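You operate a simulated robot arm through the tools that you are given. There is no shell and no other tool. Be economical: measure what you need, move in short steps, check, and stop when the job is done.

The job below is to be done with a simulated two-armed robot. You get a single attempt, and the scene is never put back.

TASK
Put the short filter on top of the blue tape roll. Then take the pale cleat block and leave it on the low shelf of the stock rack. Then put the brown tape roll on the upper wooden shelf of the tall rack. The order counts. Set down upright: short filter.

Only the result counts: the job must be done as asked and must still hold three seconds after the hand-in. Knocking over, shifting, dropping, spilling or breaking anything else fails it.

THE ROBOT
Two 7-joint arms with fingered hands on one trunk, on a base that drives. Base frame: it is fixed to the floor where the robot stands at the start and does not move with it; the origin is under the middle of the robot, x ahead of it, y to its left, z up; the surface under the hand at the start is at about z = 1110. Readings come in mm, degrees, newtons and seconds.
The left shoulder is at the start at [70, 142, 1214], the right one opposite. With the tool pointing down near the work surface each hand reaches from about 400 to 800 mm from the robot's upright axis, wherever it stands, measured 20 degrees to its own side. Places, roughly: blue tape roll (8x8x5 cm) [500, 100, 800]; brown tape roll (8x8x5 cm) [500, 400, 800]; low shelf of the stock rack [600, -100, 400]; pale cleat block (8x6x4 cm) [600, 0, 800]; short filter (7x7x9 cm) [500, 100, 1200]; upper wooden shelf of the tall rack [-1600, -3900, 1200]. Payload 3.6 kg a hand.
Tool frame (each hand has its own): the origin (TCP) lies between the finger pads and is the grasp point; the fingertips stand 25 mm ahead of it; z points along the fingers, y is the line along which they close. Largest opening 88 mm; the body of the gripper starts 29 mm behind the TCP. The gripper is a hand of 5 fingers: y runs from the thumb to the fingers, the wrist lies at [-13, -97, -162] in the tool frame, and closing takes about 1.5 s.
Orientation is that of the tool frame in the base frame, as a unit quaternion [x, y, z, w]. With the fingers straight down and the wrist toward the robot, the tool's x, y and z point along [0, 1, 0], [1, 0, 0] and [0, 0, -1] of the base frame.

THE INTERFACE
- The arms move only by the tool servo_tool. It takes "left_commands", "right_commands" or both (then of equal length, played together; a hand with none holds still); each is a list of rows, each a list of 6 numbers: the shift along the tool's x, y, z in cm, then the turn, a rotation vector about the tool's x, y, z in degrees. In form: [[dx, dy, dz, ax, ay, az], ...]. A call has 1 to 20 rows; each row shifts and turns the commanded pose from where the row before left it, along the tool's axes as they then stand. "left_claw" and "right_claw" are, for a hand that has rows, the finger opening in cm, from 0 to 8.8, set as the call begins (left out, the last holds). Each row takes 0.2 s and may step no farther than 50 mm and 8.6 degrees from the row before; otherwise, or with a gripper value out of range, the whole call is refused. A pose out of reach is approached as far as the arm can. The call stops where the force on the tool passes 40 N (or 10 N more than at its start, if that is more) or the arm is blocked; 0.2 s more then pass. Each finger travels about 72 mm/s and halts on what it meets, pressing with about 27 N; the grip force reading is that of the motor and also rises with nothing between the fingers. The clock runs only during rows and for 0.2 s after the last one: add rows that do not move to give the fingers time. The reply holds the time, the measured pose of the TCP, the force on the tool along the base axes, the opening and the grip force, in the units named above and with some noise, with the torque about the TCP (base axes, N m) and any sound that the robot's microphone picked up, and new pictures: "views" is both (left out), scene, wrist or none (wrist: the cameras of the hands that moved).
- Cameras (640 x 400 px; columns grow to the right, rows downward): "scene" is now at [137.6, 25, 1455.5]; the picture's right is [0.29, -0.96, 0.00], its down [-0.43, -0.13, -0.89] and it looks along [0.86, 0.26, -0.45] (base axes); focal length 214 px, centre (320, 200). "left" rides on the left gripper at [-59, -79, -105] in its tool frame; the picture's right is [-0.73, -0.32, 0.61], its down [0.62, -0.68, 0.38] and it looks along [0.29, 0.66, 0.70] (tool axes); focal length 234 px, centre (320, 200). "right" rides on the right gripper at [59, -79, -105] in its tool frame; the picture's right is [-0.73, 0.32, -0.61], its down [-0.62, -0.68, 0.38] and it looks along [-0.29, 0.66, 0.70] (tool axes); focal length 234 px, centre (320, 200). There is no depth. A picture from a camera that has moved, and an enlarged one, comes with that camera's place and axes in the base frame and with its lens.
- move_column(by): slides the trunk up (or, below 0, down) by that many mm; the arms and the scene camera ride with it, the base frame stays. It gives what a move gives, with no picture.
- base_move(legs): drives the robot by 1 to 6 legs, each [ahead, left, turn to the left] in mm, mm and degrees, along the robot's own axes; the way and the turn of a leg run together, so that a leg with both is an arc; at most 1500 mm and 180 degrees a leg. The arms and the cameras ride along, it lands a little off, and it stops where it bumps. It gives what a move gives, and a new picture of the scene camera.
- preshape(shape, hand): the hand has 5 fingers and takes this shape, open, in about a second: jaw (thumb against the fingers, like two jaws); tri (thumb and two fingers); tip (a fingertip pinch); poke (one finger out to press); point (the index stretched); flat (the hand flat); cup (the hand cupped); fist (a fist). The gripper value then closes the fingers along that shape, each until it touches; the sizes above hold for jaw. It gives what a move gives, with no picture.
- turn_head(pan, tilt): turns the head with the scene camera to pan (to the left, within 86 degrees either way) and tilt (down, from -29 to 69), counted from straight ahead of the robot. It gives what a move gives, and a new picture of the scene camera.
- zoom(camera, box): a new picture of the part [left, top, right, bottom] of that camera's present view, enlarged. No time passes.
- close_job(): hands the job in; it is judged then, once.

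Go step by step. Nothing tells you exact positions but the pictures and the camera data: compare them with the known pose of the tool, close in by small moves and look again before you grip or let go. The budget is 165 turns and 260 pictures, counting those below and the enlarged ones. Unless the task says otherwise, let go and move clear before handing in.

The tools are called after "Request:" as name(argument=value, ...) on one line, values as JSON. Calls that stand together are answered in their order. servo_tool: Moves the arms, as the interface text tells. Its arguments: {"type":"object","properties":{"left_commands":{"type":"array","items":{"type":"array","items":{"type":"number"}}},"left_claw":{"type":"number"},"right_commands":{"type":"array","items":{"type":"array","items":{"type":"number"}}},"right_claw":{"type":"number"},"views":{"type":"string","enum":["both","scene","wrist","none"]}},"required":[]} The other tools are called the same way: move_column (by) slides the trunk up or down; preshape (shape, hand) gives the hand a shape; base_move (legs) drives the base; turn_head (pan, tilt) turns the head that bears the scene camera; zoom (camera, box) takes an enlarged picture of a part of a camera's view; close_job () hands the job in.

At the start:

```text
time_s: 0.0
left_tcp_pos: [299.9, 174.8, 1389.5]
left_tool_rot: [0.706, 0.708, -0.001, 0.002]
left_force: [0.4, 0.2, 0.8]
left_torque: [0.02, -0.01, 0.02]
left_finger_gap: 87.6
left_grasp_force: 0.1
left_shape: jaw
right_tcp_pos: [390.7, -125.0, 1280.7]
right_tool_rot: [0.708, 0.706, 0.0, -0.001]
right_force: [0.3, -0.8, 0.5]
right_torque: [0.0, 0.02, -0.01]
right_finger_gap: 88.0
right_grasp_force: 0.0
right_shape: jaw
trunk travel left (down, up): [-750.0, 190.0]
robot x, y, heading: [-2.0, 1.0, 0.1]
head pan, tilt: [16.6, 26.7]
```

scene: 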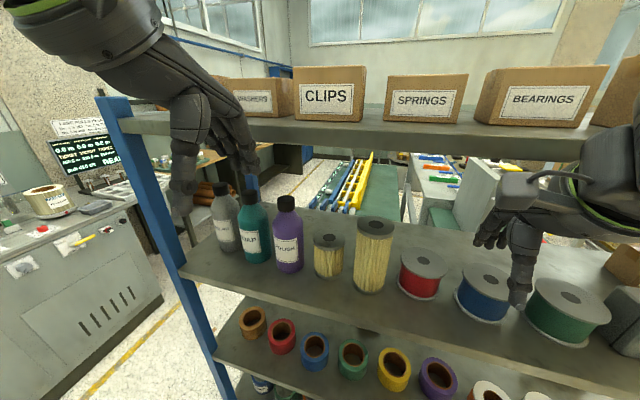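
right: 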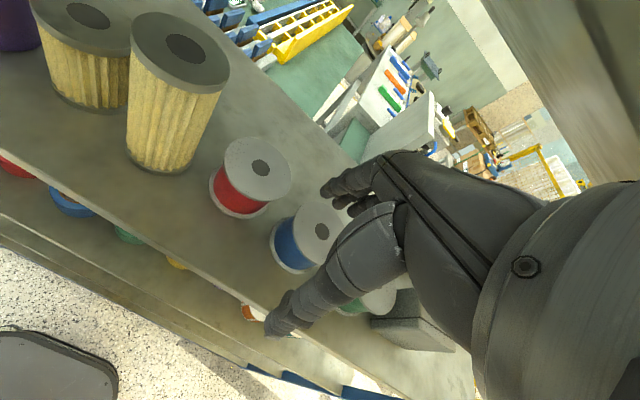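
left: 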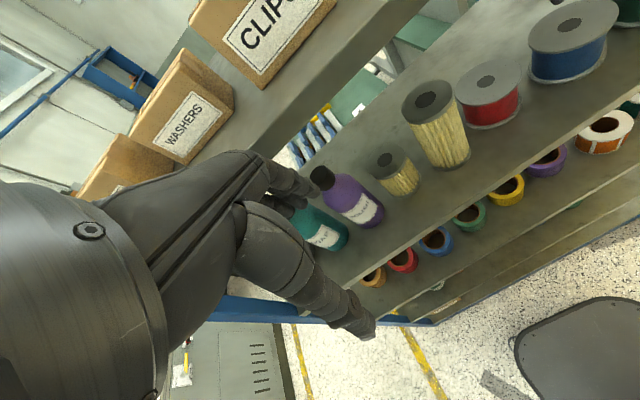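

I see the rack ahead: the filters stand on the middle shelf (z about 1110) and the tape rolls on the shelf below. I start by enlarging the filter area and the tape shelf to measure them.

Request:
zoom(camera="scene", box=[220, 180, 420, 305])

Request:
zoom(camera="scene", box=[220, 275, 420, 400])

Request:
turn_head(pan=0, tilt=60)

```text
3.20 times, centred on (320, 242) of scene
camera zoom: at [137.6, 25.0, 1455.5], right [0.29, -0.96, 0.0], down [-0.43, -0.13, -0.89], along [0.86, 0.26, -0.45], focal length 686 px, centre (320, 64)
```

zoom: 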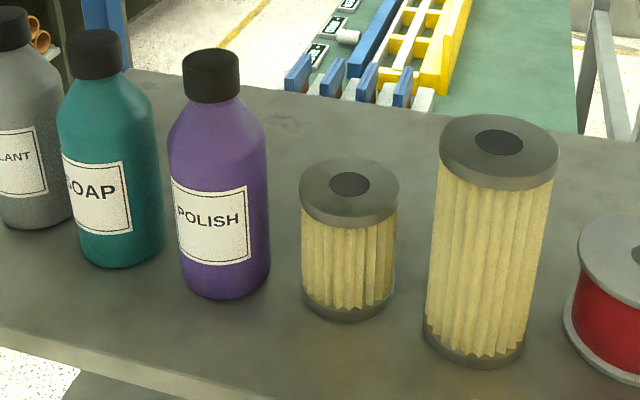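

```text
3.20 times, centred on (320, 338) of scene
camera zoom: at [137.6, 25.0, 1455.5], right [0.29, -0.96, 0.0], down [-0.43, -0.13, -0.89], along [0.86, 0.26, -0.45], focal length 686 px, centre (320, -240)
```

zoom: 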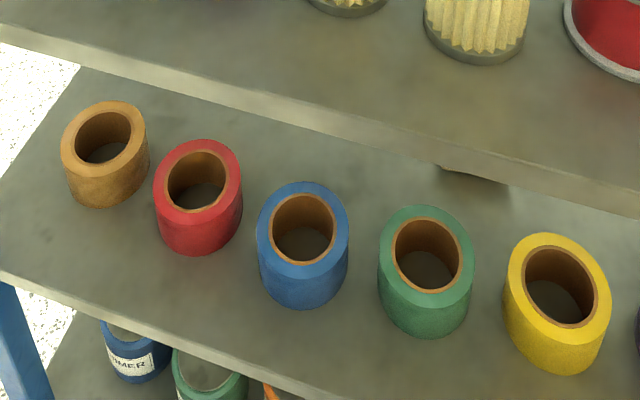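

```text
time_s: 1.0
left_tcp_pos: [300.1, 173.0, 1390.9]
left_tool_rot: [0.707, 0.707, 0.0, 0.002]
left_force: [-0.1, -0.2, -0.9]
left_torque: [0.01, 0.01, -0.02]
left_finger_gap: 88.0
left_grasp_force: 0.1
left_shape: jaw
right_tcp_pos: [390.1, -124.9, 1279.6]
right_tool_rot: [0.708, 0.706, 0.001, -0.001]
right_force: [0.2, 0.6, 0.7]
right_torque: [-0.01, 0.0, 0.0]
right_finger_gap: 87.7
right_grasp_force: 0.1
right_shape: jaw
trunk travel left (down, up): [-750.0, 190.0]
robot x, y, heading: [4.6, 0.9, 0.1]
head pan, tilt: [0.0, 60.0]
camera scene: at [116.4, -1.1, 1408.2], right [0.0, -1.0, 0.0], down [-0.87, 0.0, -0.5], along [0.5, 0.0, -0.87], focal length 214 px, centre (320, 200)
```

scene: 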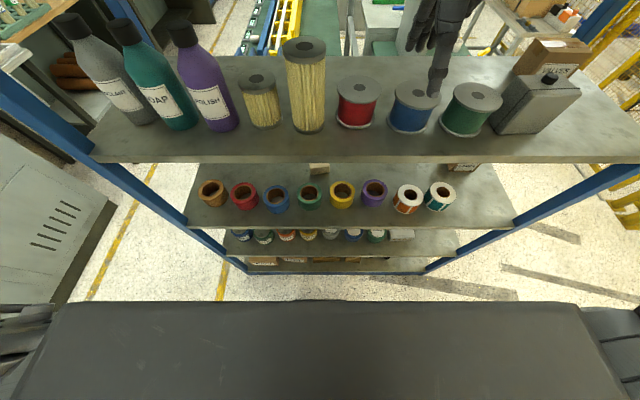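

The shelves stand at about z 1110, 780, 455 and 110; the pale block looks to be behind the rolls. I enlarge for detail.

Request:
zoom(camera="scene", box=[190, 150, 350, 250])

Request:
zoom(camera="scene", box=[340, 150, 500, 250])

Request:
zoom(camera="scene", box=[210, 205, 470, 300])

```text
4.00 times, centred on (270, 200) of scene
camera zoom: at [116.4, -1.1, 1408.2], right [0.0, -1.0, 0.0], down [-0.87, 0.0, -0.5], along [0.5, 0.0, -0.87], focal length 858 px, centre (520, 200)
```

zoom: 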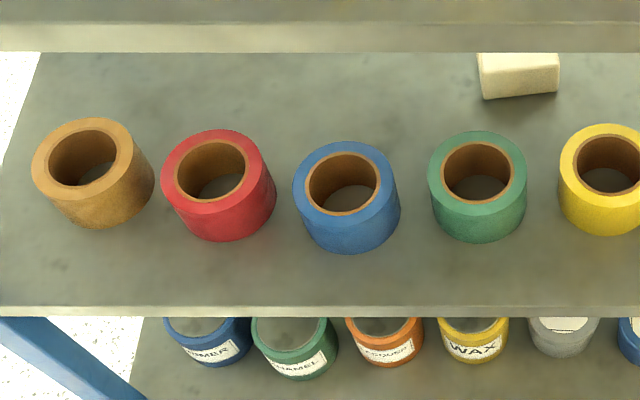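

```text
4.00 times, centred on (420, 200) of scene
camera zoom: at [116.4, -1.1, 1408.2], right [0.0, -1.0, 0.0], down [-0.87, 0.0, -0.5], along [0.5, 0.0, -0.87], focal length 858 px, centre (-80, 200)
```

zoom: 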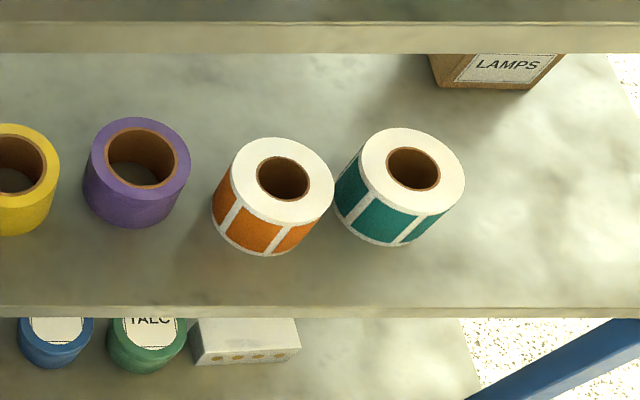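

```text
2.46 times, centred on (340, 252) of scene
camera zoom: at [116.4, -1.1, 1408.2], right [0.0, -1.0, 0.0], down [-0.87, 0.0, -0.5], along [0.5, 0.0, -0.87], focal length 528 px, centre (271, 71)
```

zoom: 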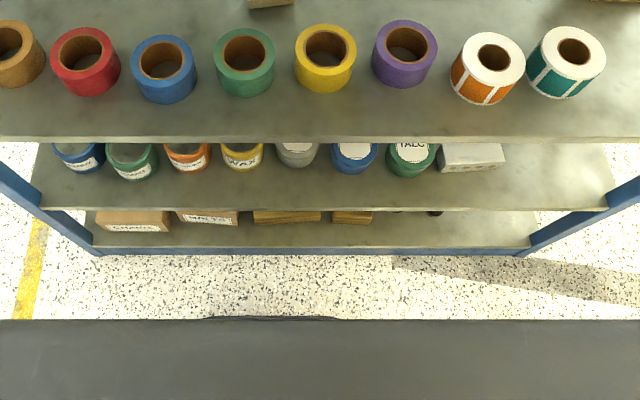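

Filter is at about [471, 107], z 1110–1200, with only about 16 mm to each neighbour, so I grip it front-to-back from above. I bring the left hand in front of it, lower and tilt slightly, and look.

Request:
servo_tool(left_commands=[[-3.3, 0, 4, 0, 0, 0], [-3.3, 0, 4, 0, 0, 0], [0, 0, 4, -7.5, 0, 0], [0, 0, 3, -7.5, 0, 0], [0, 0, 0, 0, 0, 0]], left_claw=8.8, views="wrist")

Request:
turn_head(pan=15, tilt=35)

```text
refused: row 1 steps farther than a row can; nothing moved
```

```text
time_s: 1.9
left_tcp_pos: [299.9, 173.4, 1391.0]
left_tool_rot: [0.707, 0.708, -0.001, 0.001]
left_force: [-0.6, -0.4, 0.1]
left_torque: [0.01, 0.02, 0.0]
left_finger_gap: 87.6
left_grasp_force: 0.0
left_shape: jaw
right_tcp_pos: [390.7, -125.1, 1280.7]
right_tool_rot: [0.708, 0.707, 0.001, 0.0]
right_force: [-0.1, -0.1, 0.0]
right_torque: [0.01, 0.01, -0.01]
right_finger_gap: 87.9
right_grasp_force: 0.0
right_shape: jaw
trunk travel left (down, up): [-750.0, 190.0]
robot x, y, heading: [-0.7, 2.1, 0.1]
head pan, tilt: [15.0, 35.0]
camera scene: at [134.7, 21.5, 1442.3], right [0.26, -0.97, 0.0], down [-0.55, -0.15, -0.82], along [0.79, 0.21, -0.57], focal length 214 px, centre (320, 200)
```

scene: 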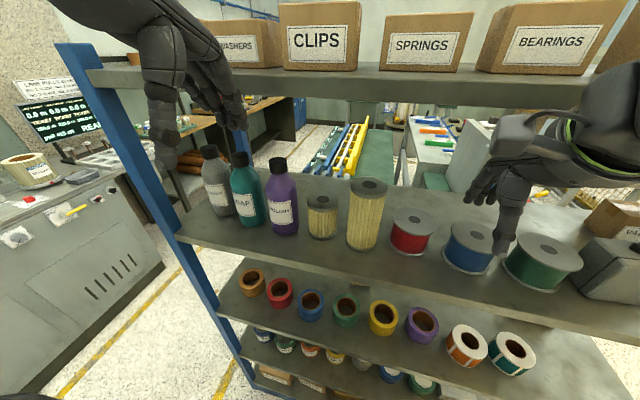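

Step too long; I split it into smaller rows.

Request:
servo_tool(left_commands=[[-2.2, 0, 4, 0, 0, 0], [-2.2, 0, 4, 0, 0, 0], [-2.2, 0, 4, -7.5, 0, 0], [0, 0, 3, -7.5, 0, 0], [0, 0, 0, 0, 0, 0]], left_claw=8.8)

```text
time_s: 3.1
left_tcp_pos: [320.6, 92.1, 1266.1]
left_tool_rot: [0.7, 0.702, 0.092, 0.093]
left_force: [-0.1, 0.5, 0.7]
left_torque: [0.0, -0.01, 0.01]
left_finger_gap: 87.6
left_grasp_force: 0.0
left_shape: jaw
left hand out of reach, approached as far as the arm can: row 4
right_tcp_pos: [391.2, -124.6, 1280.1]
right_tool_rot: [0.708, 0.707, 0.001, -0.001]
right_force: [0.4, 0.5, 0.2]
right_torque: [0.01, 0.01, 0.0]
right_finger_gap: 88.0
right_grasp_force: 0.0
right_shape: jaw
trunk travel left (down, up): [-750.0, 190.0]
robot x, y, heading: [0.4, 2.8, -0.2]
head pan, tilt: [15.0, 35.0]
camera scene: at [134.7, 21.6, 1442.4], right [0.26, -0.97, 0.0], down [-0.55, -0.15, -0.82], along [0.79, 0.21, -0.57], focal length 214 px, centre (320, 200)
camera left: at [217.1, 33.3, 1346.5], right [-0.15, -0.73, -0.67], down [-0.56, 0.62, -0.55], along [0.81, 0.29, -0.5], focal length 234 px, centre (320, 200)
```

scene: 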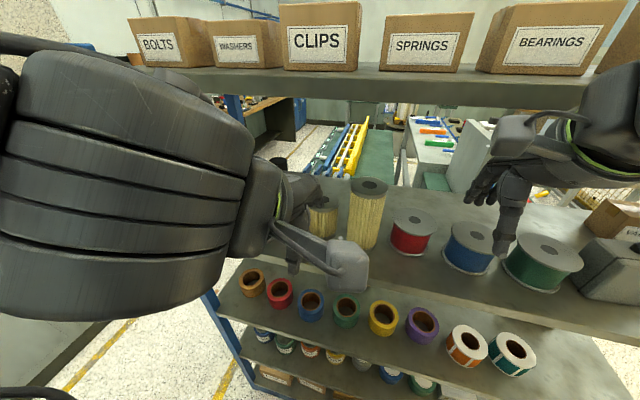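
left: 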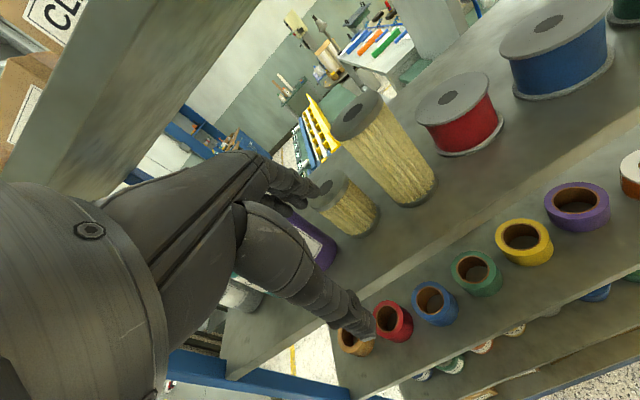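

The hand is too close to the trunk for comfort; I back the base off by 150 mm so that the arm has room.

Request:
base_move(legs=[[-150, 0, 0]])

```text
time_s: 4.5
left_tcp_pos: [173.8, 93.1, 1266.5]
left_tool_rot: [0.699, 0.703, 0.091, 0.092]
left_force: [0.4, -0.1, 1.2]
left_torque: [0.02, 0.02, 0.0]
left_finger_gap: 87.9
left_grasp_force: 0.1
left_shape: jaw
right_tcp_pos: [242.8, -124.2, 1279.3]
right_tool_rot: [0.707, 0.707, 0.0, -0.002]
right_force: [0.6, 0.2, -0.4]
right_torque: [-0.03, 0.03, 0.0]
right_finger_gap: 87.6
right_grasp_force: 0.1
right_shape: jaw
trunk travel left (down, up): [-750.0, 190.0]
robot x, y, heading: [-155.2, -3.0, -0.1]
head pan, tilt: [15.0, 35.0]
camera scene: at [-12.5, 21.6, 1442.1], right [0.26, -0.97, 0.0], down [-0.56, -0.15, -0.82], along [0.79, 0.21, -0.58], focal length 214 px, centre (320, 200)
```

scene: 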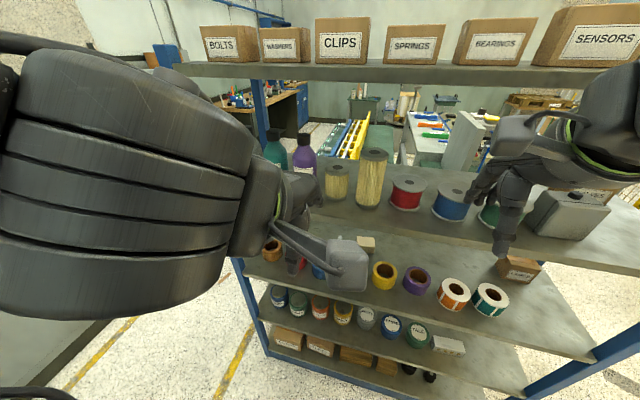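

Now I move the hand forward toward the rack front at filter height, still outside the shelf, and check.

Request:
servo_tool(left_commands=[[0.3, 4.2, 2.2, 0, 0, 0], [0.4, 4.2, 2.2, 0, 0, 0], [0.4, 4.2, 2.2, 0, 0, 0], [0.3, 4.2, 2.2, 0, 0, 0], [0, 0, 0, 0, 0, 0]])

```text
time_s: 5.7
left_tcp_pos: [355.3, 108.3, 1226.1]
left_tool_rot: [0.7, 0.702, 0.094, 0.093]
left_force: [-0.2, -0.1, -0.2]
left_torque: [0.01, 0.02, -0.01]
left_finger_gap: 87.8
left_grasp_force: 0.1
left_shape: jaw
right_tcp_pos: [240.8, -125.0, 1280.2]
right_tool_rot: [0.708, 0.706, 0.0, -0.001]
right_force: [0.5, 0.5, 0.6]
right_torque: [0.01, 0.0, -0.02]
right_finger_gap: 87.5
right_grasp_force: 0.1
right_shape: jaw
trunk travel left (down, up): [-750.0, 190.0]
robot x, y, heading: [-148.7, -0.7, 0.5]
head pan, tilt: [15.0, 35.0]
camera scene: at [-15.8, 21.6, 1442.5], right [0.26, -0.97, 0.0], down [-0.55, -0.15, -0.82], along [0.79, 0.21, -0.57], focal length 214 px, centre (320, 200)
camera left: at [252.2, 48.6, 1305.6], right [-0.15, -0.73, -0.67], down [-0.56, 0.62, -0.55], along [0.81, 0.29, -0.5], focal length 234 px, centre (320, 200)
```

scene: 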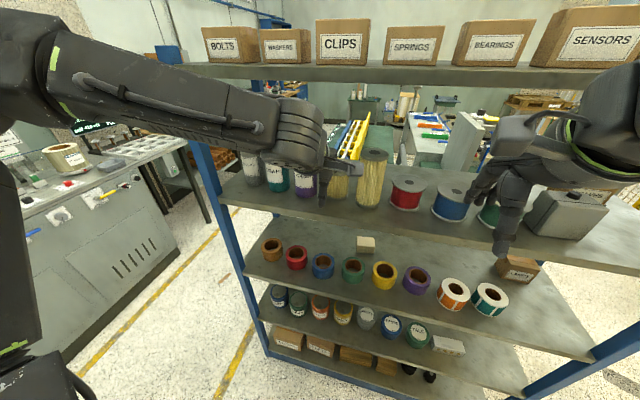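
left: 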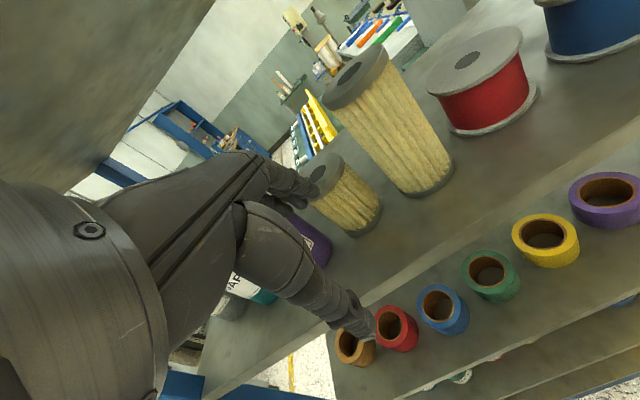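

The arm pose is good. I go on forward over the filter and look again before descending.

Request:
servo_tool(left_commands=[[0, 3.6, 1.0, 0, 0, 0], [0, 3.6, 1.0, 0, 0, 0], [0, 0, 0, 0, 0, 0]])

Request:
zoom(camera="scene", box=[230, 110, 430, 235])

```text
time_s: 6.5
left_tcp_pos: [430.7, 108.1, 1224.7]
left_tool_rot: [0.699, 0.703, 0.092, 0.093]
left_force: [0.1, -0.1, 0.9]
left_torque: [-0.01, -0.04, 0.01]
left_finger_gap: 87.4
left_grasp_force: 0.0
left_shape: jaw
right_tcp_pos: [238.9, -124.6, 1281.1]
right_tool_rot: [0.707, 0.707, 0.002, 0.001]
right_force: [0.3, -0.1, 0.1]
right_torque: [-0.01, -0.02, 0.02]
right_finger_gap: 87.8
right_grasp_force: 0.1
right_shape: jaw
trunk travel left (down, up): [-750.0, 190.0]
robot x, y, heading: [-153.6, 1.6, -0.1]
head pan, tilt: [15.0, 35.0]
camera scene: at [-17.0, 21.5, 1442.6], right [0.26, -0.97, 0.0], down [-0.55, -0.15, -0.82], along [0.79, 0.21, -0.57], focal length 214 px, centre (320, 200)
camera left: at [325.9, 48.5, 1305.3], right [-0.15, -0.73, -0.67], down [-0.56, 0.62, -0.55], along [0.81, 0.29, -0.5], focal length 234 px, centre (320, 200)
```

scene: 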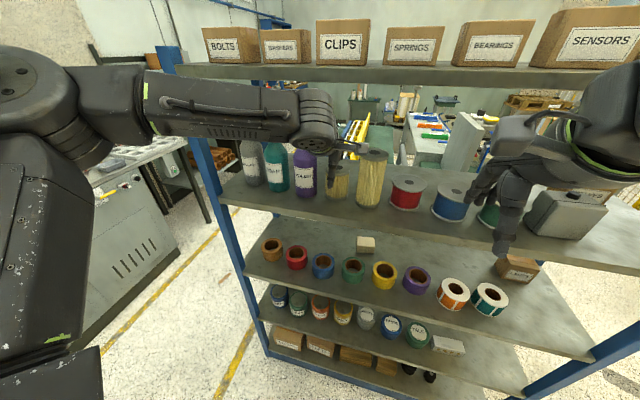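
left: 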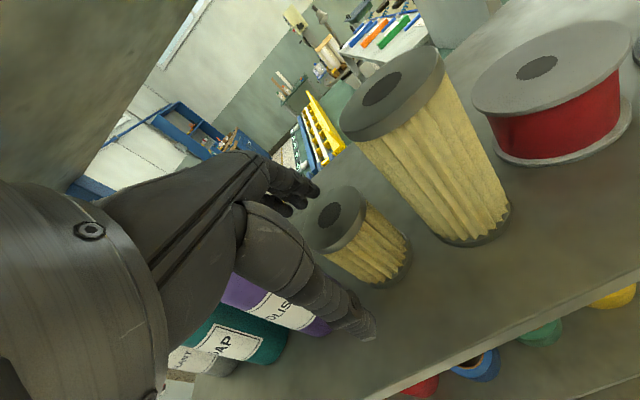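

```text
3.20 times, centred on (330, 172) of scene
camera zoom: at [-17.0, 21.5, 1442.6], right [0.26, -0.97, 0.0], down [-0.55, -0.15, -0.82], along [0.79, 0.21, -0.57], focal length 686 px, centre (288, 288)
```

zoom: 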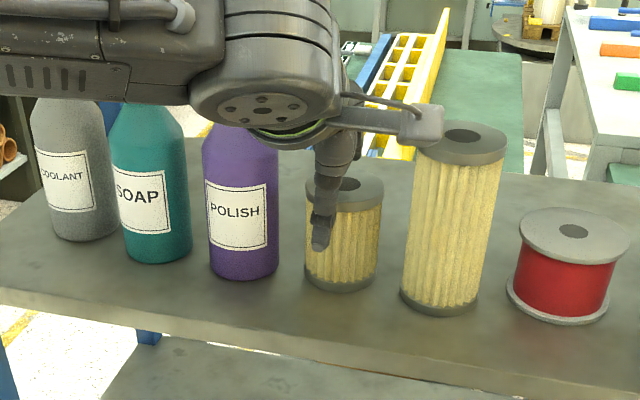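

Alignment looks right; I refine to x≈465, y≈105 above the filter.

Request:
servo_tool(left_commands=[[-0.3, 3.4, 1.1, 0, 0, 0], [0, 0, 0, 0, 0, 0]])

Request:
zoom(camera="scene", box=[280, 110, 410, 220])

```text
time_s: 7.0
left_tcp_pos: [465.1, 104.4, 1222.7]
left_tool_rot: [0.7, 0.702, 0.092, 0.094]
left_force: [-0.8, 0.1, 0.0]
left_torque: [0.04, -0.05, 0.03]
left_finger_gap: 88.1
left_grasp_force: 0.0
left_shape: jaw
right_tcp_pos: [239.6, -125.6, 1280.8]
right_tool_rot: [0.708, 0.706, 0.001, 0.0]
right_force: [0.1, -0.3, -1.0]
right_torque: [0.01, -0.03, -0.04]
right_finger_gap: 87.5
right_grasp_force: 0.2
right_shape: jaw
trunk travel left (down, up): [-750.0, 190.0]
robot x, y, heading: [-153.0, 3.4, 0.4]
head pan, tilt: [15.0, 35.0]
camera scene: at [-16.3, 21.7, 1442.5], right [0.26, -0.97, 0.0], down [-0.55, -0.15, -0.82], along [0.79, 0.21, -0.57], focal length 214 px, centre (320, 200)
camera left: at [361.5, 46.0, 1303.2], right [-0.15, -0.73, -0.67], down [-0.56, 0.62, -0.55], along [0.81, 0.29, -0.5], focal length 234 px, centre (320, 200)
```

scene: 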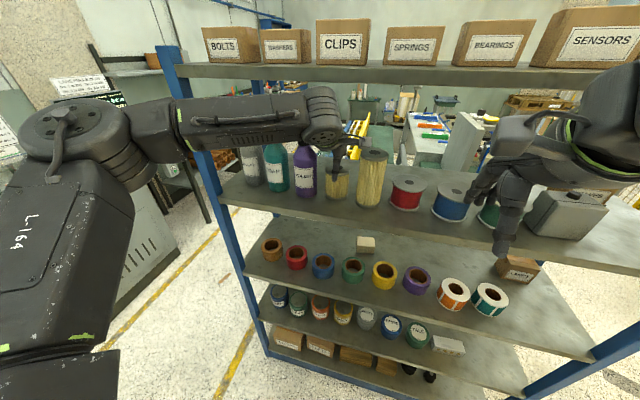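
left: 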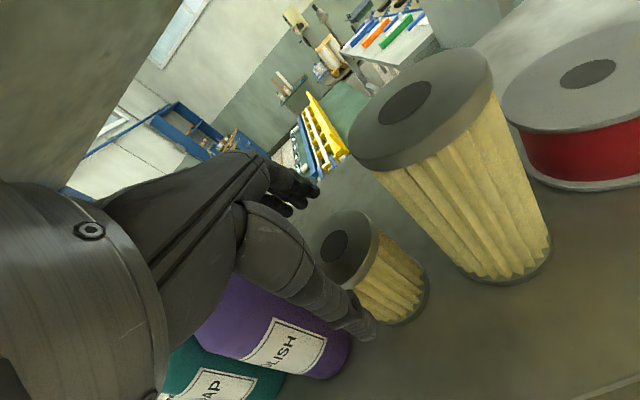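

```text
3.64 times, centred on (345, 165) of scene
camera zoom: at [-16.3, 21.7, 1442.5], right [0.26, -0.97, 0.0], down [-0.55, -0.15, -0.82], along [0.79, 0.21, -0.57], focal length 780 px, centre (229, 327)
```

zoom: 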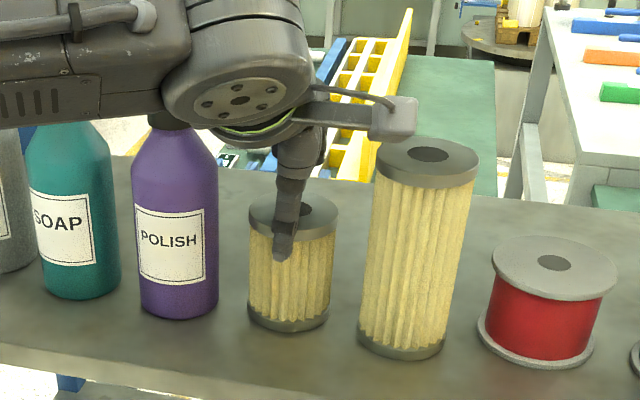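

Filter centre reads [471, 104]. I descend while turning to vertical, ending at z≈1180.

Request:
servo_tool(left_commands=[[0, -0.39, 1.45, 7.5, 0, 0], [0, 0.1, 1.5, 7.5, 0, 0], [0, 0.2, 1.3, 0, 0, 0], [0, 0, 0, 0, 0, 0]])

Request:
zoom(camera="scene", box=[280, 110, 410, 220])

```text
time_s: 8.1
left_tcp_pos: [457.0, 117.9, 1214.1]
left_tool_rot: [0.706, 0.707, 0.022, 0.025]
left_force: [0.6, 0.5, 3.8]
left_torque: [0.03, -0.24, -0.02]
left_finger_gap: 88.0
left_grasp_force: 0.1
left_shape: jaw
left hand out of reach, approached as far as the arm can: row 1, 2
right_tcp_pos: [239.8, -124.4, 1279.9]
right_tool_rot: [0.708, 0.706, 0.001, -0.001]
right_force: [-0.3, 0.0, -0.2]
right_torque: [0.02, 0.0, -0.01]
right_finger_gap: 87.7
right_grasp_force: 0.1
right_shape: jaw
trunk travel left (down, up): [-750.0, 190.0]
robot x, y, heading: [-149.0, 1.8, 0.1]
head pan, tilt: [15.0, 35.0]
camera scene: at [-15.9, 21.7, 1442.6], right [0.26, -0.97, 0.0], down [-0.55, -0.15, -0.82], along [0.79, 0.21, -0.57], focal length 214 px, centre (320, 200)
camera left: at [370.5, 58.0, 1312.6], right [-0.28, -0.73, -0.63], down [-0.65, 0.62, -0.43], along [0.7, 0.29, -0.65], focal length 234 px, centre (320, 200)
```

scene: 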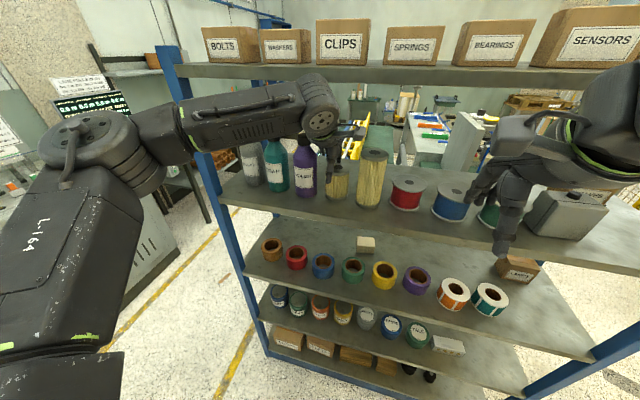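
left: 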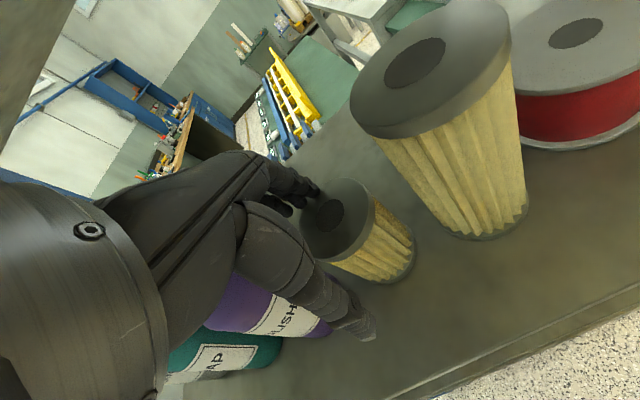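

```text
3.64 times, centred on (345, 165) of scene
camera zoom: at [-15.9, 21.7, 1442.6], right [0.26, -0.97, 0.0], down [-0.55, -0.15, -0.82], along [0.79, 0.21, -0.57], focal length 780 px, centre (229, 327)
```

zoom: 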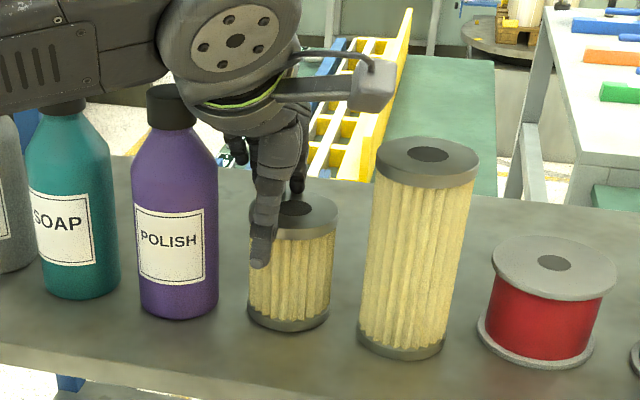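

The arm meets a wrist limit here because the hand is above shoulder level. I back out the way I came, then raise the trunk and shift the base a bit to the right.

Request:
servo_tool(left_commands=[[0, 0, -2, 0, 0, 0], [0, 0, -0.5, -7, 0, 0], [0, -0.5, 0, -5, 0, 0], [0, -4, -1, 0, 0, 0], [0, -4, -1, 0, 0, 0], [0, -4, -1, 0, 0, 0], [0, -4, -1, 0, 0, 0]])

```text
time_s: 9.7
left_tcp_pos: [284.0, 116.3, 1211.4]
left_tool_rot: [0.699, 0.701, 0.098, 0.099]
left_force: [0.9, 0.3, -0.3]
left_torque: [-0.03, -0.02, -0.03]
left_finger_gap: 87.9
left_grasp_force: 0.1
left_shape: jaw
left hand out of reach, approached as far as the arm can: row 1
right_tcp_pos: [239.2, -125.2, 1281.5]
right_tool_rot: [0.708, 0.706, 0.001, 0.0]
right_force: [0.8, -0.3, -0.7]
right_torque: [0.0, 0.0, 0.01]
right_finger_gap: 87.7
right_grasp_force: 0.1
right_shape: jaw
trunk travel left (down, up): [-750.0, 190.0]
robot x, y, heading: [-151.3, -1.8, 0.1]
head pan, tilt: [15.0, 35.0]
camera scene: at [-17.5, 21.3, 1442.6], right [0.26, -0.97, 0.0], down [-0.55, -0.15, -0.82], along [0.79, 0.21, -0.57], focal length 214 px, centre (320, 200)
camera left: at [179.5, 57.1, 1290.2], right [-0.14, -0.73, -0.67], down [-0.55, 0.62, -0.56], along [0.82, 0.29, -0.49], focal length 234 px, centre (320, 200)
```

scene: 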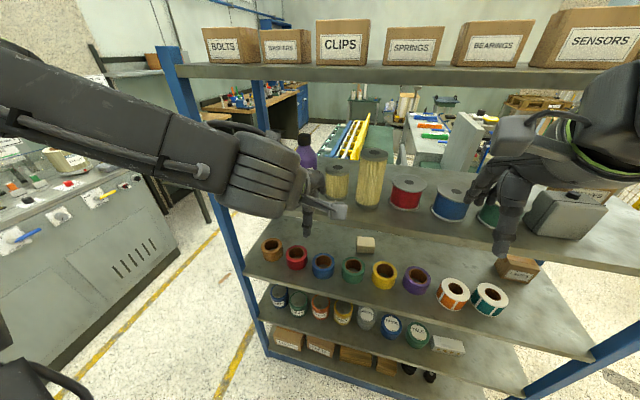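
left: 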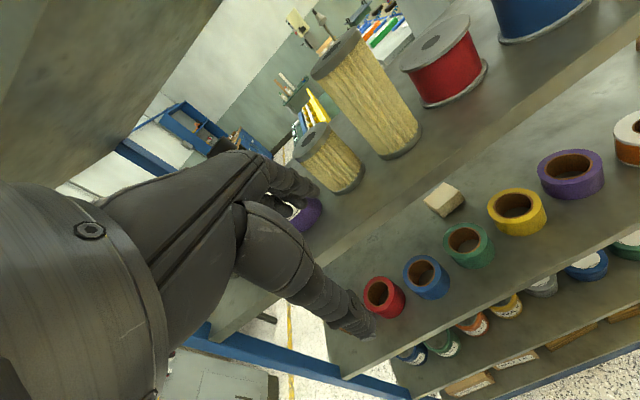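

Request:
move_column(by=150)

Request:
base_move(legs=[[0, -100, 0]])

```text
time_s: 11.4
left_tcp_pos: [287.7, 115.9, 1362.0]
left_tool_rot: [0.699, 0.701, 0.098, 0.098]
left_force: [-0.6, 0.4, -0.5]
left_torque: [-0.04, 0.01, 0.0]
left_finger_gap: 88.0
left_grasp_force: 0.1
left_shape: jaw
right_tcp_pos: [240.4, -124.9, 1430.1]
right_tool_rot: [0.708, 0.706, 0.001, -0.001]
right_force: [0.0, -0.7, -0.1]
right_torque: [-0.01, 0.02, -0.02]
right_finger_gap: 87.9
right_grasp_force: 0.1
right_shape: jaw
trunk travel left (down, up): [-900.0, 40.0]
robot x, y, heading: [-155.2, 0.5, 0.1]
head pan, tilt: [15.0, 35.0]
```

```text
time_s: 12.6
left_tcp_pos: [286.4, 23.6, 1361.3]
left_tool_rot: [0.699, 0.702, 0.094, 0.1]
left_force: [-0.2, 0.1, -0.1]
left_torque: [-0.03, 0.02, -0.01]
left_finger_gap: 88.1
left_grasp_force: 0.0
left_shape: jaw
right_tcp_pos: [240.4, -217.2, 1430.5]
right_tool_rot: [0.706, 0.708, -0.002, 0.001]
right_force: [-0.4, 0.5, 0.4]
right_torque: [-0.04, -0.01, -0.02]
right_finger_gap: 87.8
right_grasp_force: 0.1
right_shape: jaw
trunk travel left (down, up): [-900.0, 40.0]
robot x, y, heading: [-148.8, -100.0, -0.0]
head pan, tilt: [15.0, 35.0]
camera scene: at [-15.1, -69.8, 1592.3], right [0.26, -0.97, 0.01], down [-0.55, -0.15, -0.82], along [0.79, 0.21, -0.57], focal length 214 px, centre (320, 200)
```

scene: 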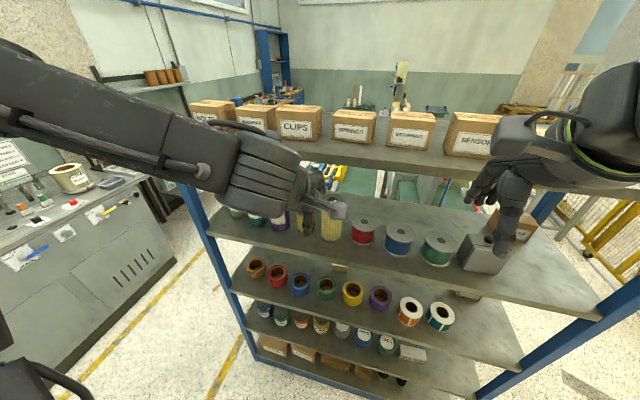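

Request:
servo_tool(left_commands=[[2.03, 0.12, 3.57, 0, 0, 0], [2.03, 0.12, 3.57, 0, 0, 0], [2.03, 0.12, 3.57, 0, 0, 0], [2.03, 0.12, 3.57, 0, 0, 0], [0, 0, 0, 7, 0, 0], [0, 0, 0, 7, 0, 0], [0, 0, 0, 0, 0, 0]])

```text
time_s: 14.2
left_tcp_pos: [330.8, 98.1, 1225.3]
left_tool_rot: [0.707, 0.708, 0.01, 0.012]
left_force: [0.1, 0.1, 0.7]
left_torque: [0.0, 0.0, 0.01]
left_finger_gap: 87.9
left_grasp_force: 0.1
left_shape: jaw
right_tcp_pos: [241.2, -224.7, 1430.6]
right_tool_rot: [0.707, 0.707, 0.001, -0.001]
right_force: [0.1, 0.0, 0.2]
right_torque: [0.0, 0.03, 0.01]
right_finger_gap: 87.6
right_grasp_force: 0.0
right_shape: jaw
trunk travel left (down, up): [-900.0, 40.0]
robot x, y, heading: [-151.2, -100.3, -0.1]
head pan, tilt: [15.0, 35.0]
camera scene: at [-14.7, -78.1, 1592.4], right [0.26, -0.97, 0.0], down [-0.55, -0.15, -0.82], along [0.79, 0.21, -0.57], focal length 214 px, centre (320, 200)
camera left: at [247.9, 39.1, 1326.1], right [-0.3, -0.73, -0.61], down [-0.67, 0.62, -0.41], along [0.68, 0.29, -0.68], focal length 234 px, centre (320, 200)
```

scene: 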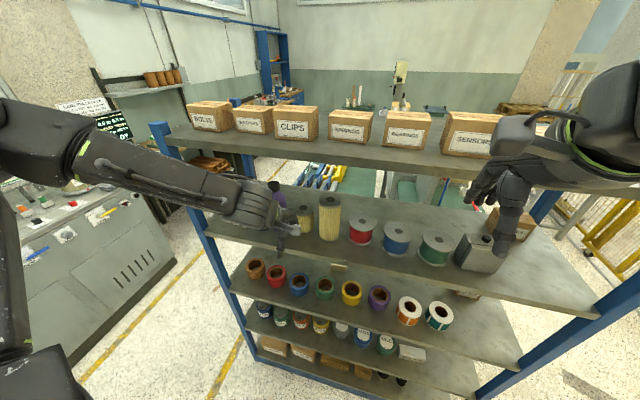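
left: 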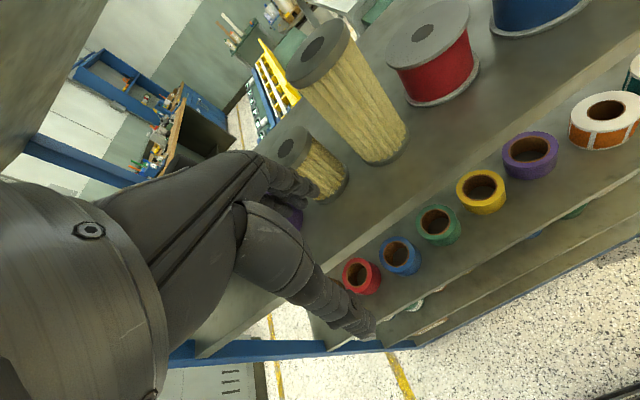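

Vertical works here now. I tilt back to 15° and go in over the filter.

Request:
servo_tool(left_commands=[[0.7, 0, 0, -6.8, 0, 0], [0, 0, 0, -6.8, 0, 0], [0, 4.2, 1.3, 0, 0, 0], [0, 4.2, 1.3, 0, 0, 0], [0, 4.2, 1.3, 0, 0, 0], [0, 0, 0, 0, 0, 0]], views="wrist")

Request:
zoom(camera="scene", box=[240, 130, 400, 260])

```text
time_s: 15.6
left_tcp_pos: [463.1, 104.4, 1221.1]
left_tool_rot: [0.699, 0.702, 0.094, 0.095]
left_force: [0.2, -0.1, 0.0]
left_torque: [0.02, -0.02, 0.03]
left_finger_gap: 87.9
left_grasp_force: 0.1
left_shape: jaw
right_tcp_pos: [241.2, -223.3, 1430.8]
right_tool_rot: [0.707, 0.707, 0.001, -0.001]
right_force: [0.3, 0.2, 0.7]
right_torque: [-0.01, -0.03, -0.01]
right_finger_gap: 87.3
right_grasp_force: 0.0
right_shape: jaw
trunk travel left (down, up): [-900.0, 40.0]
robot x, y, heading: [-149.0, -101.5, 0.1]
head pan, tilt: [15.0, 35.0]
camera left: at [357.7, 46.3, 1300.0], right [-0.15, -0.73, -0.67], down [-0.56, 0.62, -0.55], along [0.82, 0.29, -0.5], focal length 234 px, centre (320, 200)
```

left: 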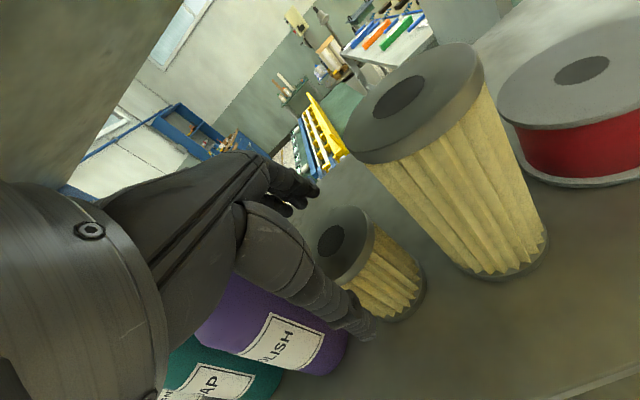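

```text
3.08 times, centred on (320, 195) of scene
camera zoom: at [-15.4, -77.7, 1592.4], right [0.26, -0.97, 0.0], down [-0.55, -0.15, -0.82], along [0.79, 0.21, -0.57], focal length 660 px, centre (320, 215)
```

zoom: 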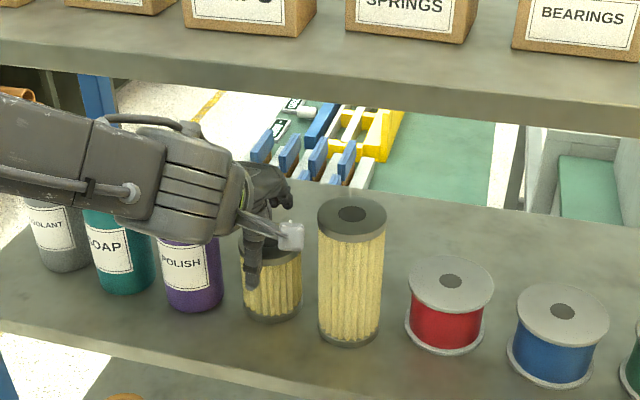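

Request:
servo_tool(left_commands=[[0, -0.29, 1.45, 7.5, 0, 0], [0, 0.2, 1.5, 7.5, 0, 0], [0, 0.3, 1.2, 0, 0, 0], [0, 0, 0, 0, 0, 0]], views="wrist")

Request:
zoom(camera="scene", box=[240, 130, 400, 260])

```text
time_s: 16.6
left_tcp_pos: [470.3, 105.3, 1179.1]
left_tool_rot: [0.707, 0.708, 0.002, 0.004]
left_force: [0.7, 0.7, 0.4]
left_torque: [0.03, 0.01, 0.01]
left_finger_gap: 87.9
left_grasp_force: 0.0
left_shape: jaw
right_tcp_pos: [240.6, -226.8, 1430.4]
right_tool_rot: [0.707, 0.707, 0.0, -0.001]
right_force: [0.1, -0.1, 0.1]
right_torque: [-0.03, 0.01, 0.01]
right_finger_gap: 87.4
right_grasp_force: 0.0
right_shape: jaw
trunk travel left (down, up): [-900.0, 40.0]
robot x, y, heading: [-149.4, -98.1, 0.3]
head pan, tilt: [15.0, 35.0]
camera left: at [390.1, 46.0, 1282.6], right [-0.32, -0.73, -0.61], down [-0.68, 0.62, -0.39], along [0.66, 0.29, -0.69], focal length 234 px, centre (320, 200)
```

left: 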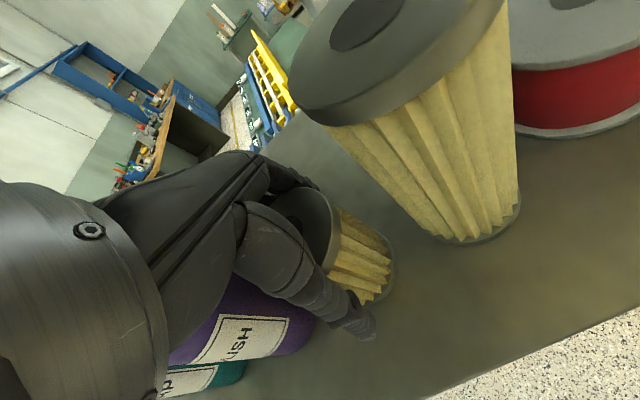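

```text
3.08 times, centred on (320, 195) of scene
camera zoom: at [-15.3, -78.3, 1592.4], right [0.26, -0.97, 0.0], down [-0.55, -0.15, -0.82], along [0.79, 0.21, -0.57], focal length 660 px, centre (320, 215)
```

zoom: 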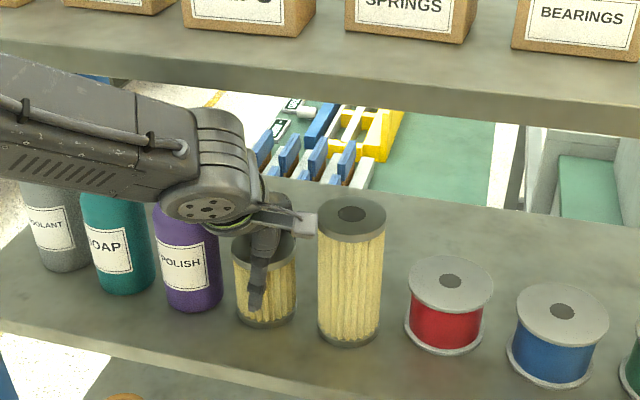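

The filter stands between thumb and fingers; I close.

Request:
servo_tool(left_commands=[[0, 0, 0, 0, 0, 0], [0, 0, 0, 0, 0, 0], [0, 0, 0, 0, 0, 0], [0, 0, 0, 0, 0, 0], [0, 0, 0, 0, 0, 0], [0, 0, 0, 0, 0, 0]], left_claw=4, views="wrist")

Request:
zoom(camera="scene", box=[240, 130, 400, 260])

```text
time_s: 17.9
left_tcp_pos: [470.9, 105.8, 1178.8]
left_tool_rot: [0.706, 0.708, 0.003, 0.003]
left_force: [0.5, 0.0, -1.9]
left_torque: [0.0, -0.02, 0.0]
left_finger_gap: 56.1
left_grasp_force: 27.5
left_shape: jaw
right_tcp_pos: [240.8, -224.4, 1430.7]
right_tool_rot: [0.707, 0.707, 0.0, -0.001]
right_force: [-0.2, 0.6, 0.3]
right_torque: [-0.02, 0.03, 0.0]
right_finger_gap: 87.6
right_grasp_force: 0.1
right_shape: jaw
trunk travel left (down, up): [-900.0, 40.0]
robot x, y, heading: [-147.4, -98.5, -0.2]
head pan, tilt: [15.0, 35.0]
camera left: at [390.5, 46.1, 1282.6], right [-0.32, -0.73, -0.61], down [-0.68, 0.62, -0.39], along [0.66, 0.29, -0.69], focal length 234 px, centre (320, 200)
```

left: 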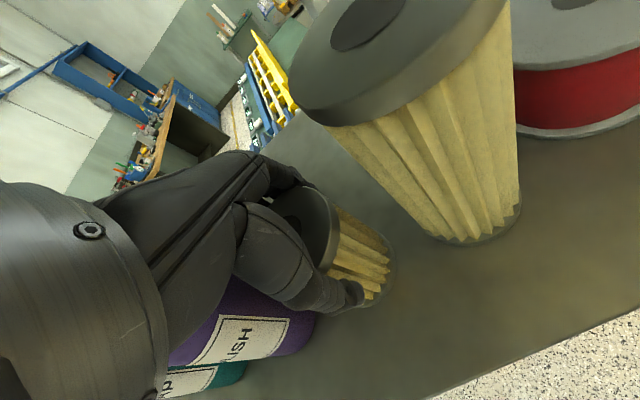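

```text
3.08 times, centred on (320, 195) of scene
camera zoom: at [-14.7, -78.0, 1592.4], right [0.26, -0.97, 0.0], down [-0.55, -0.15, -0.82], along [0.79, 0.21, -0.57], focal length 660 px, centre (320, 215)
```

zoom: 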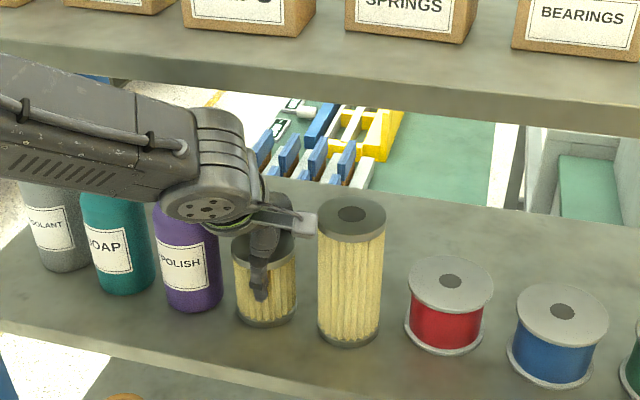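

Gripped. I lift slightly, pull it forward about 52 mm to the free front strip of the shelf.

Request:
servo_tool(left_commands=[[0, 0, -1.2, 0, 0, 0], [0, -2, 0, 0, 0, 0], [0, -2, 0, 0, 0, 0], [0, -1.2, 0, 0, 0, 0], [0, 0, 0, 0, 0, 0]], views="wrist")

Request:
zoom(camera="scene", box=[240, 130, 400, 260])

```text
time_s: 19.1
left_tcp_pos: [418.0, 104.0, 1192.1]
left_tool_rot: [0.706, 0.708, 0.002, 0.003]
left_force: [0.2, -0.1, -1.4]
left_torque: [-0.02, 0.03, -0.02]
left_finger_gap: 56.2
left_grasp_force: 26.7
left_shape: jaw
right_tcp_pos: [242.3, -223.8, 1429.8]
right_tool_rot: [0.707, 0.707, 0.001, -0.001]
right_force: [-0.2, -1.6, 0.9]
right_torque: [-0.02, 0.0, 0.0]
right_finger_gap: 87.8
right_grasp_force: 0.0
right_shape: jaw
trunk travel left (down, up): [-900.0, 40.0]
robot x, y, heading: [-148.6, -96.7, -0.1]
head pan, tilt: [15.0, 35.0]
camera left: at [338.2, 45.9, 1294.6], right [-0.32, -0.73, -0.61], down [-0.68, 0.62, -0.39], along [0.66, 0.29, -0.69], focal length 234 px, centre (320, 200)
```

left: 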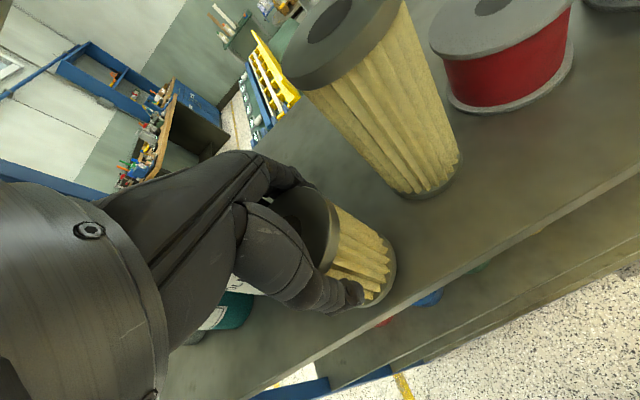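

```text
3.08 times, centred on (320, 195) of scene
camera zoom: at [-14.5, -78.1, 1592.4], right [0.26, -0.97, 0.0], down [-0.55, -0.15, -0.82], along [0.79, 0.21, -0.57], focal length 660 px, centre (320, 215)
```

zoom: 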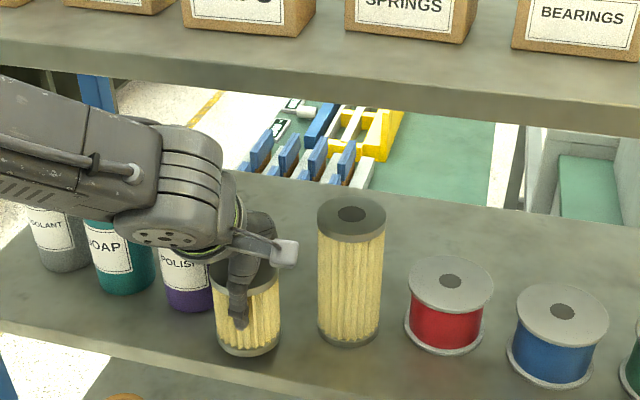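

The filter is held free. I set it down on the front strip and open; it will be regrasped from the side so that the hand fits under the shelf.

Request:
servo_tool(left_commands=[[0, 0.0, 0.7, 0, 0, 0], [0, 0, 0.6, 0, 0, 0], [0, 0, 0, 0, 0, 0]], views="wrist")

```text
time_s: 19.9
left_tcp_pos: [417.8, 104.8, 1178.4]
left_tool_rot: [0.706, 0.708, 0.004, 0.004]
left_force: [0.2, 0.0, 2.9]
left_torque: [0.0, -0.01, -0.02]
left_finger_gap: 56.0
left_grasp_force: 27.1
left_shape: jaw
right_tcp_pos: [240.9, -223.6, 1430.4]
right_tool_rot: [0.707, 0.707, 0.001, 0.0]
right_force: [0.6, 0.5, 0.1]
right_torque: [-0.01, 0.03, -0.02]
right_finger_gap: 87.6
right_grasp_force: 0.1
right_shape: jaw
trunk travel left (down, up): [-900.0, 40.0]
robot x, y, heading: [-149.7, -97.1, 0.1]
head pan, tilt: [15.0, 35.0]
camera left: at [338.1, 45.7, 1281.9], right [-0.32, -0.73, -0.61], down [-0.68, 0.62, -0.39], along [0.66, 0.29, -0.69], focal length 234 px, centre (320, 200)
```

left: 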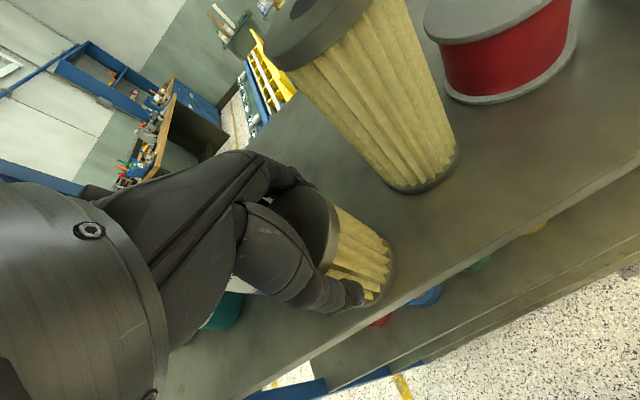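

Request:
servo_tool(left_commands=[[0, 0, 0, 0, 0, 0], [0, 0, 0, 0, 0, 0], [0, 0, 0, 0, 0, 0], [0, 0, 0, 0, 0, 0], [0, 0, 0, 0, 0, 0]], left_claw=8.8)

Request:
zoom(camera="scene", box=[240, 130, 400, 260])

```text
time_s: 21.1
left_tcp_pos: [419.5, 104.3, 1178.4]
left_tool_rot: [0.706, 0.708, 0.002, 0.003]
left_force: [-0.4, 0.1, 0.0]
left_torque: [-0.01, 0.0, 0.0]
left_finger_gap: 87.8
left_grasp_force: 0.0
left_shape: jaw
right_tcp_pos: [240.7, -223.7, 1430.3]
right_tool_rot: [0.707, 0.707, 0.001, -0.001]
right_force: [-0.3, -0.2, -0.3]
right_torque: [-0.01, -0.02, -0.04]
right_finger_gap: 87.7
right_grasp_force: 0.1
right_shape: jaw
trunk travel left (down, up): [-900.0, 40.0]
robot x, y, heading: [-151.3, -99.0, 0.2]
head pan, tilt: [15.0, 35.0]
camera scene: at [-14.6, -77.9, 1592.4], right [0.26, -0.97, 0.0], down [-0.55, -0.15, -0.82], along [0.79, 0.21, -0.57], focal length 214 px, centre (320, 200)
camera left: at [338.5, 45.8, 1281.5], right [-0.32, -0.73, -0.61], down [-0.68, 0.62, -0.39], along [0.66, 0.29, -0.69], focal length 234 px, centre (320, 200)
```

scene: 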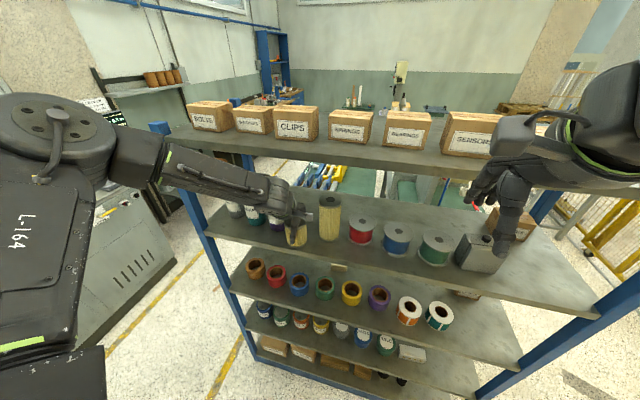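
left: 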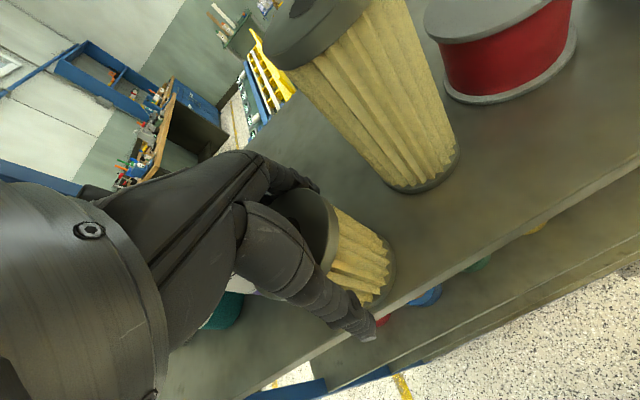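

```text
3.08 times, centred on (320, 195) of scene
camera zoom: at [-14.6, -77.9, 1592.4], right [0.26, -0.97, 0.0], down [-0.55, -0.15, -0.82], along [0.79, 0.21, -0.57], focal length 660 px, centre (320, 215)
```

zoom: 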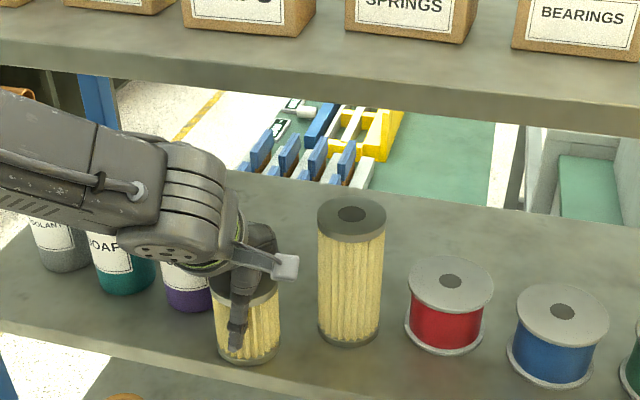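

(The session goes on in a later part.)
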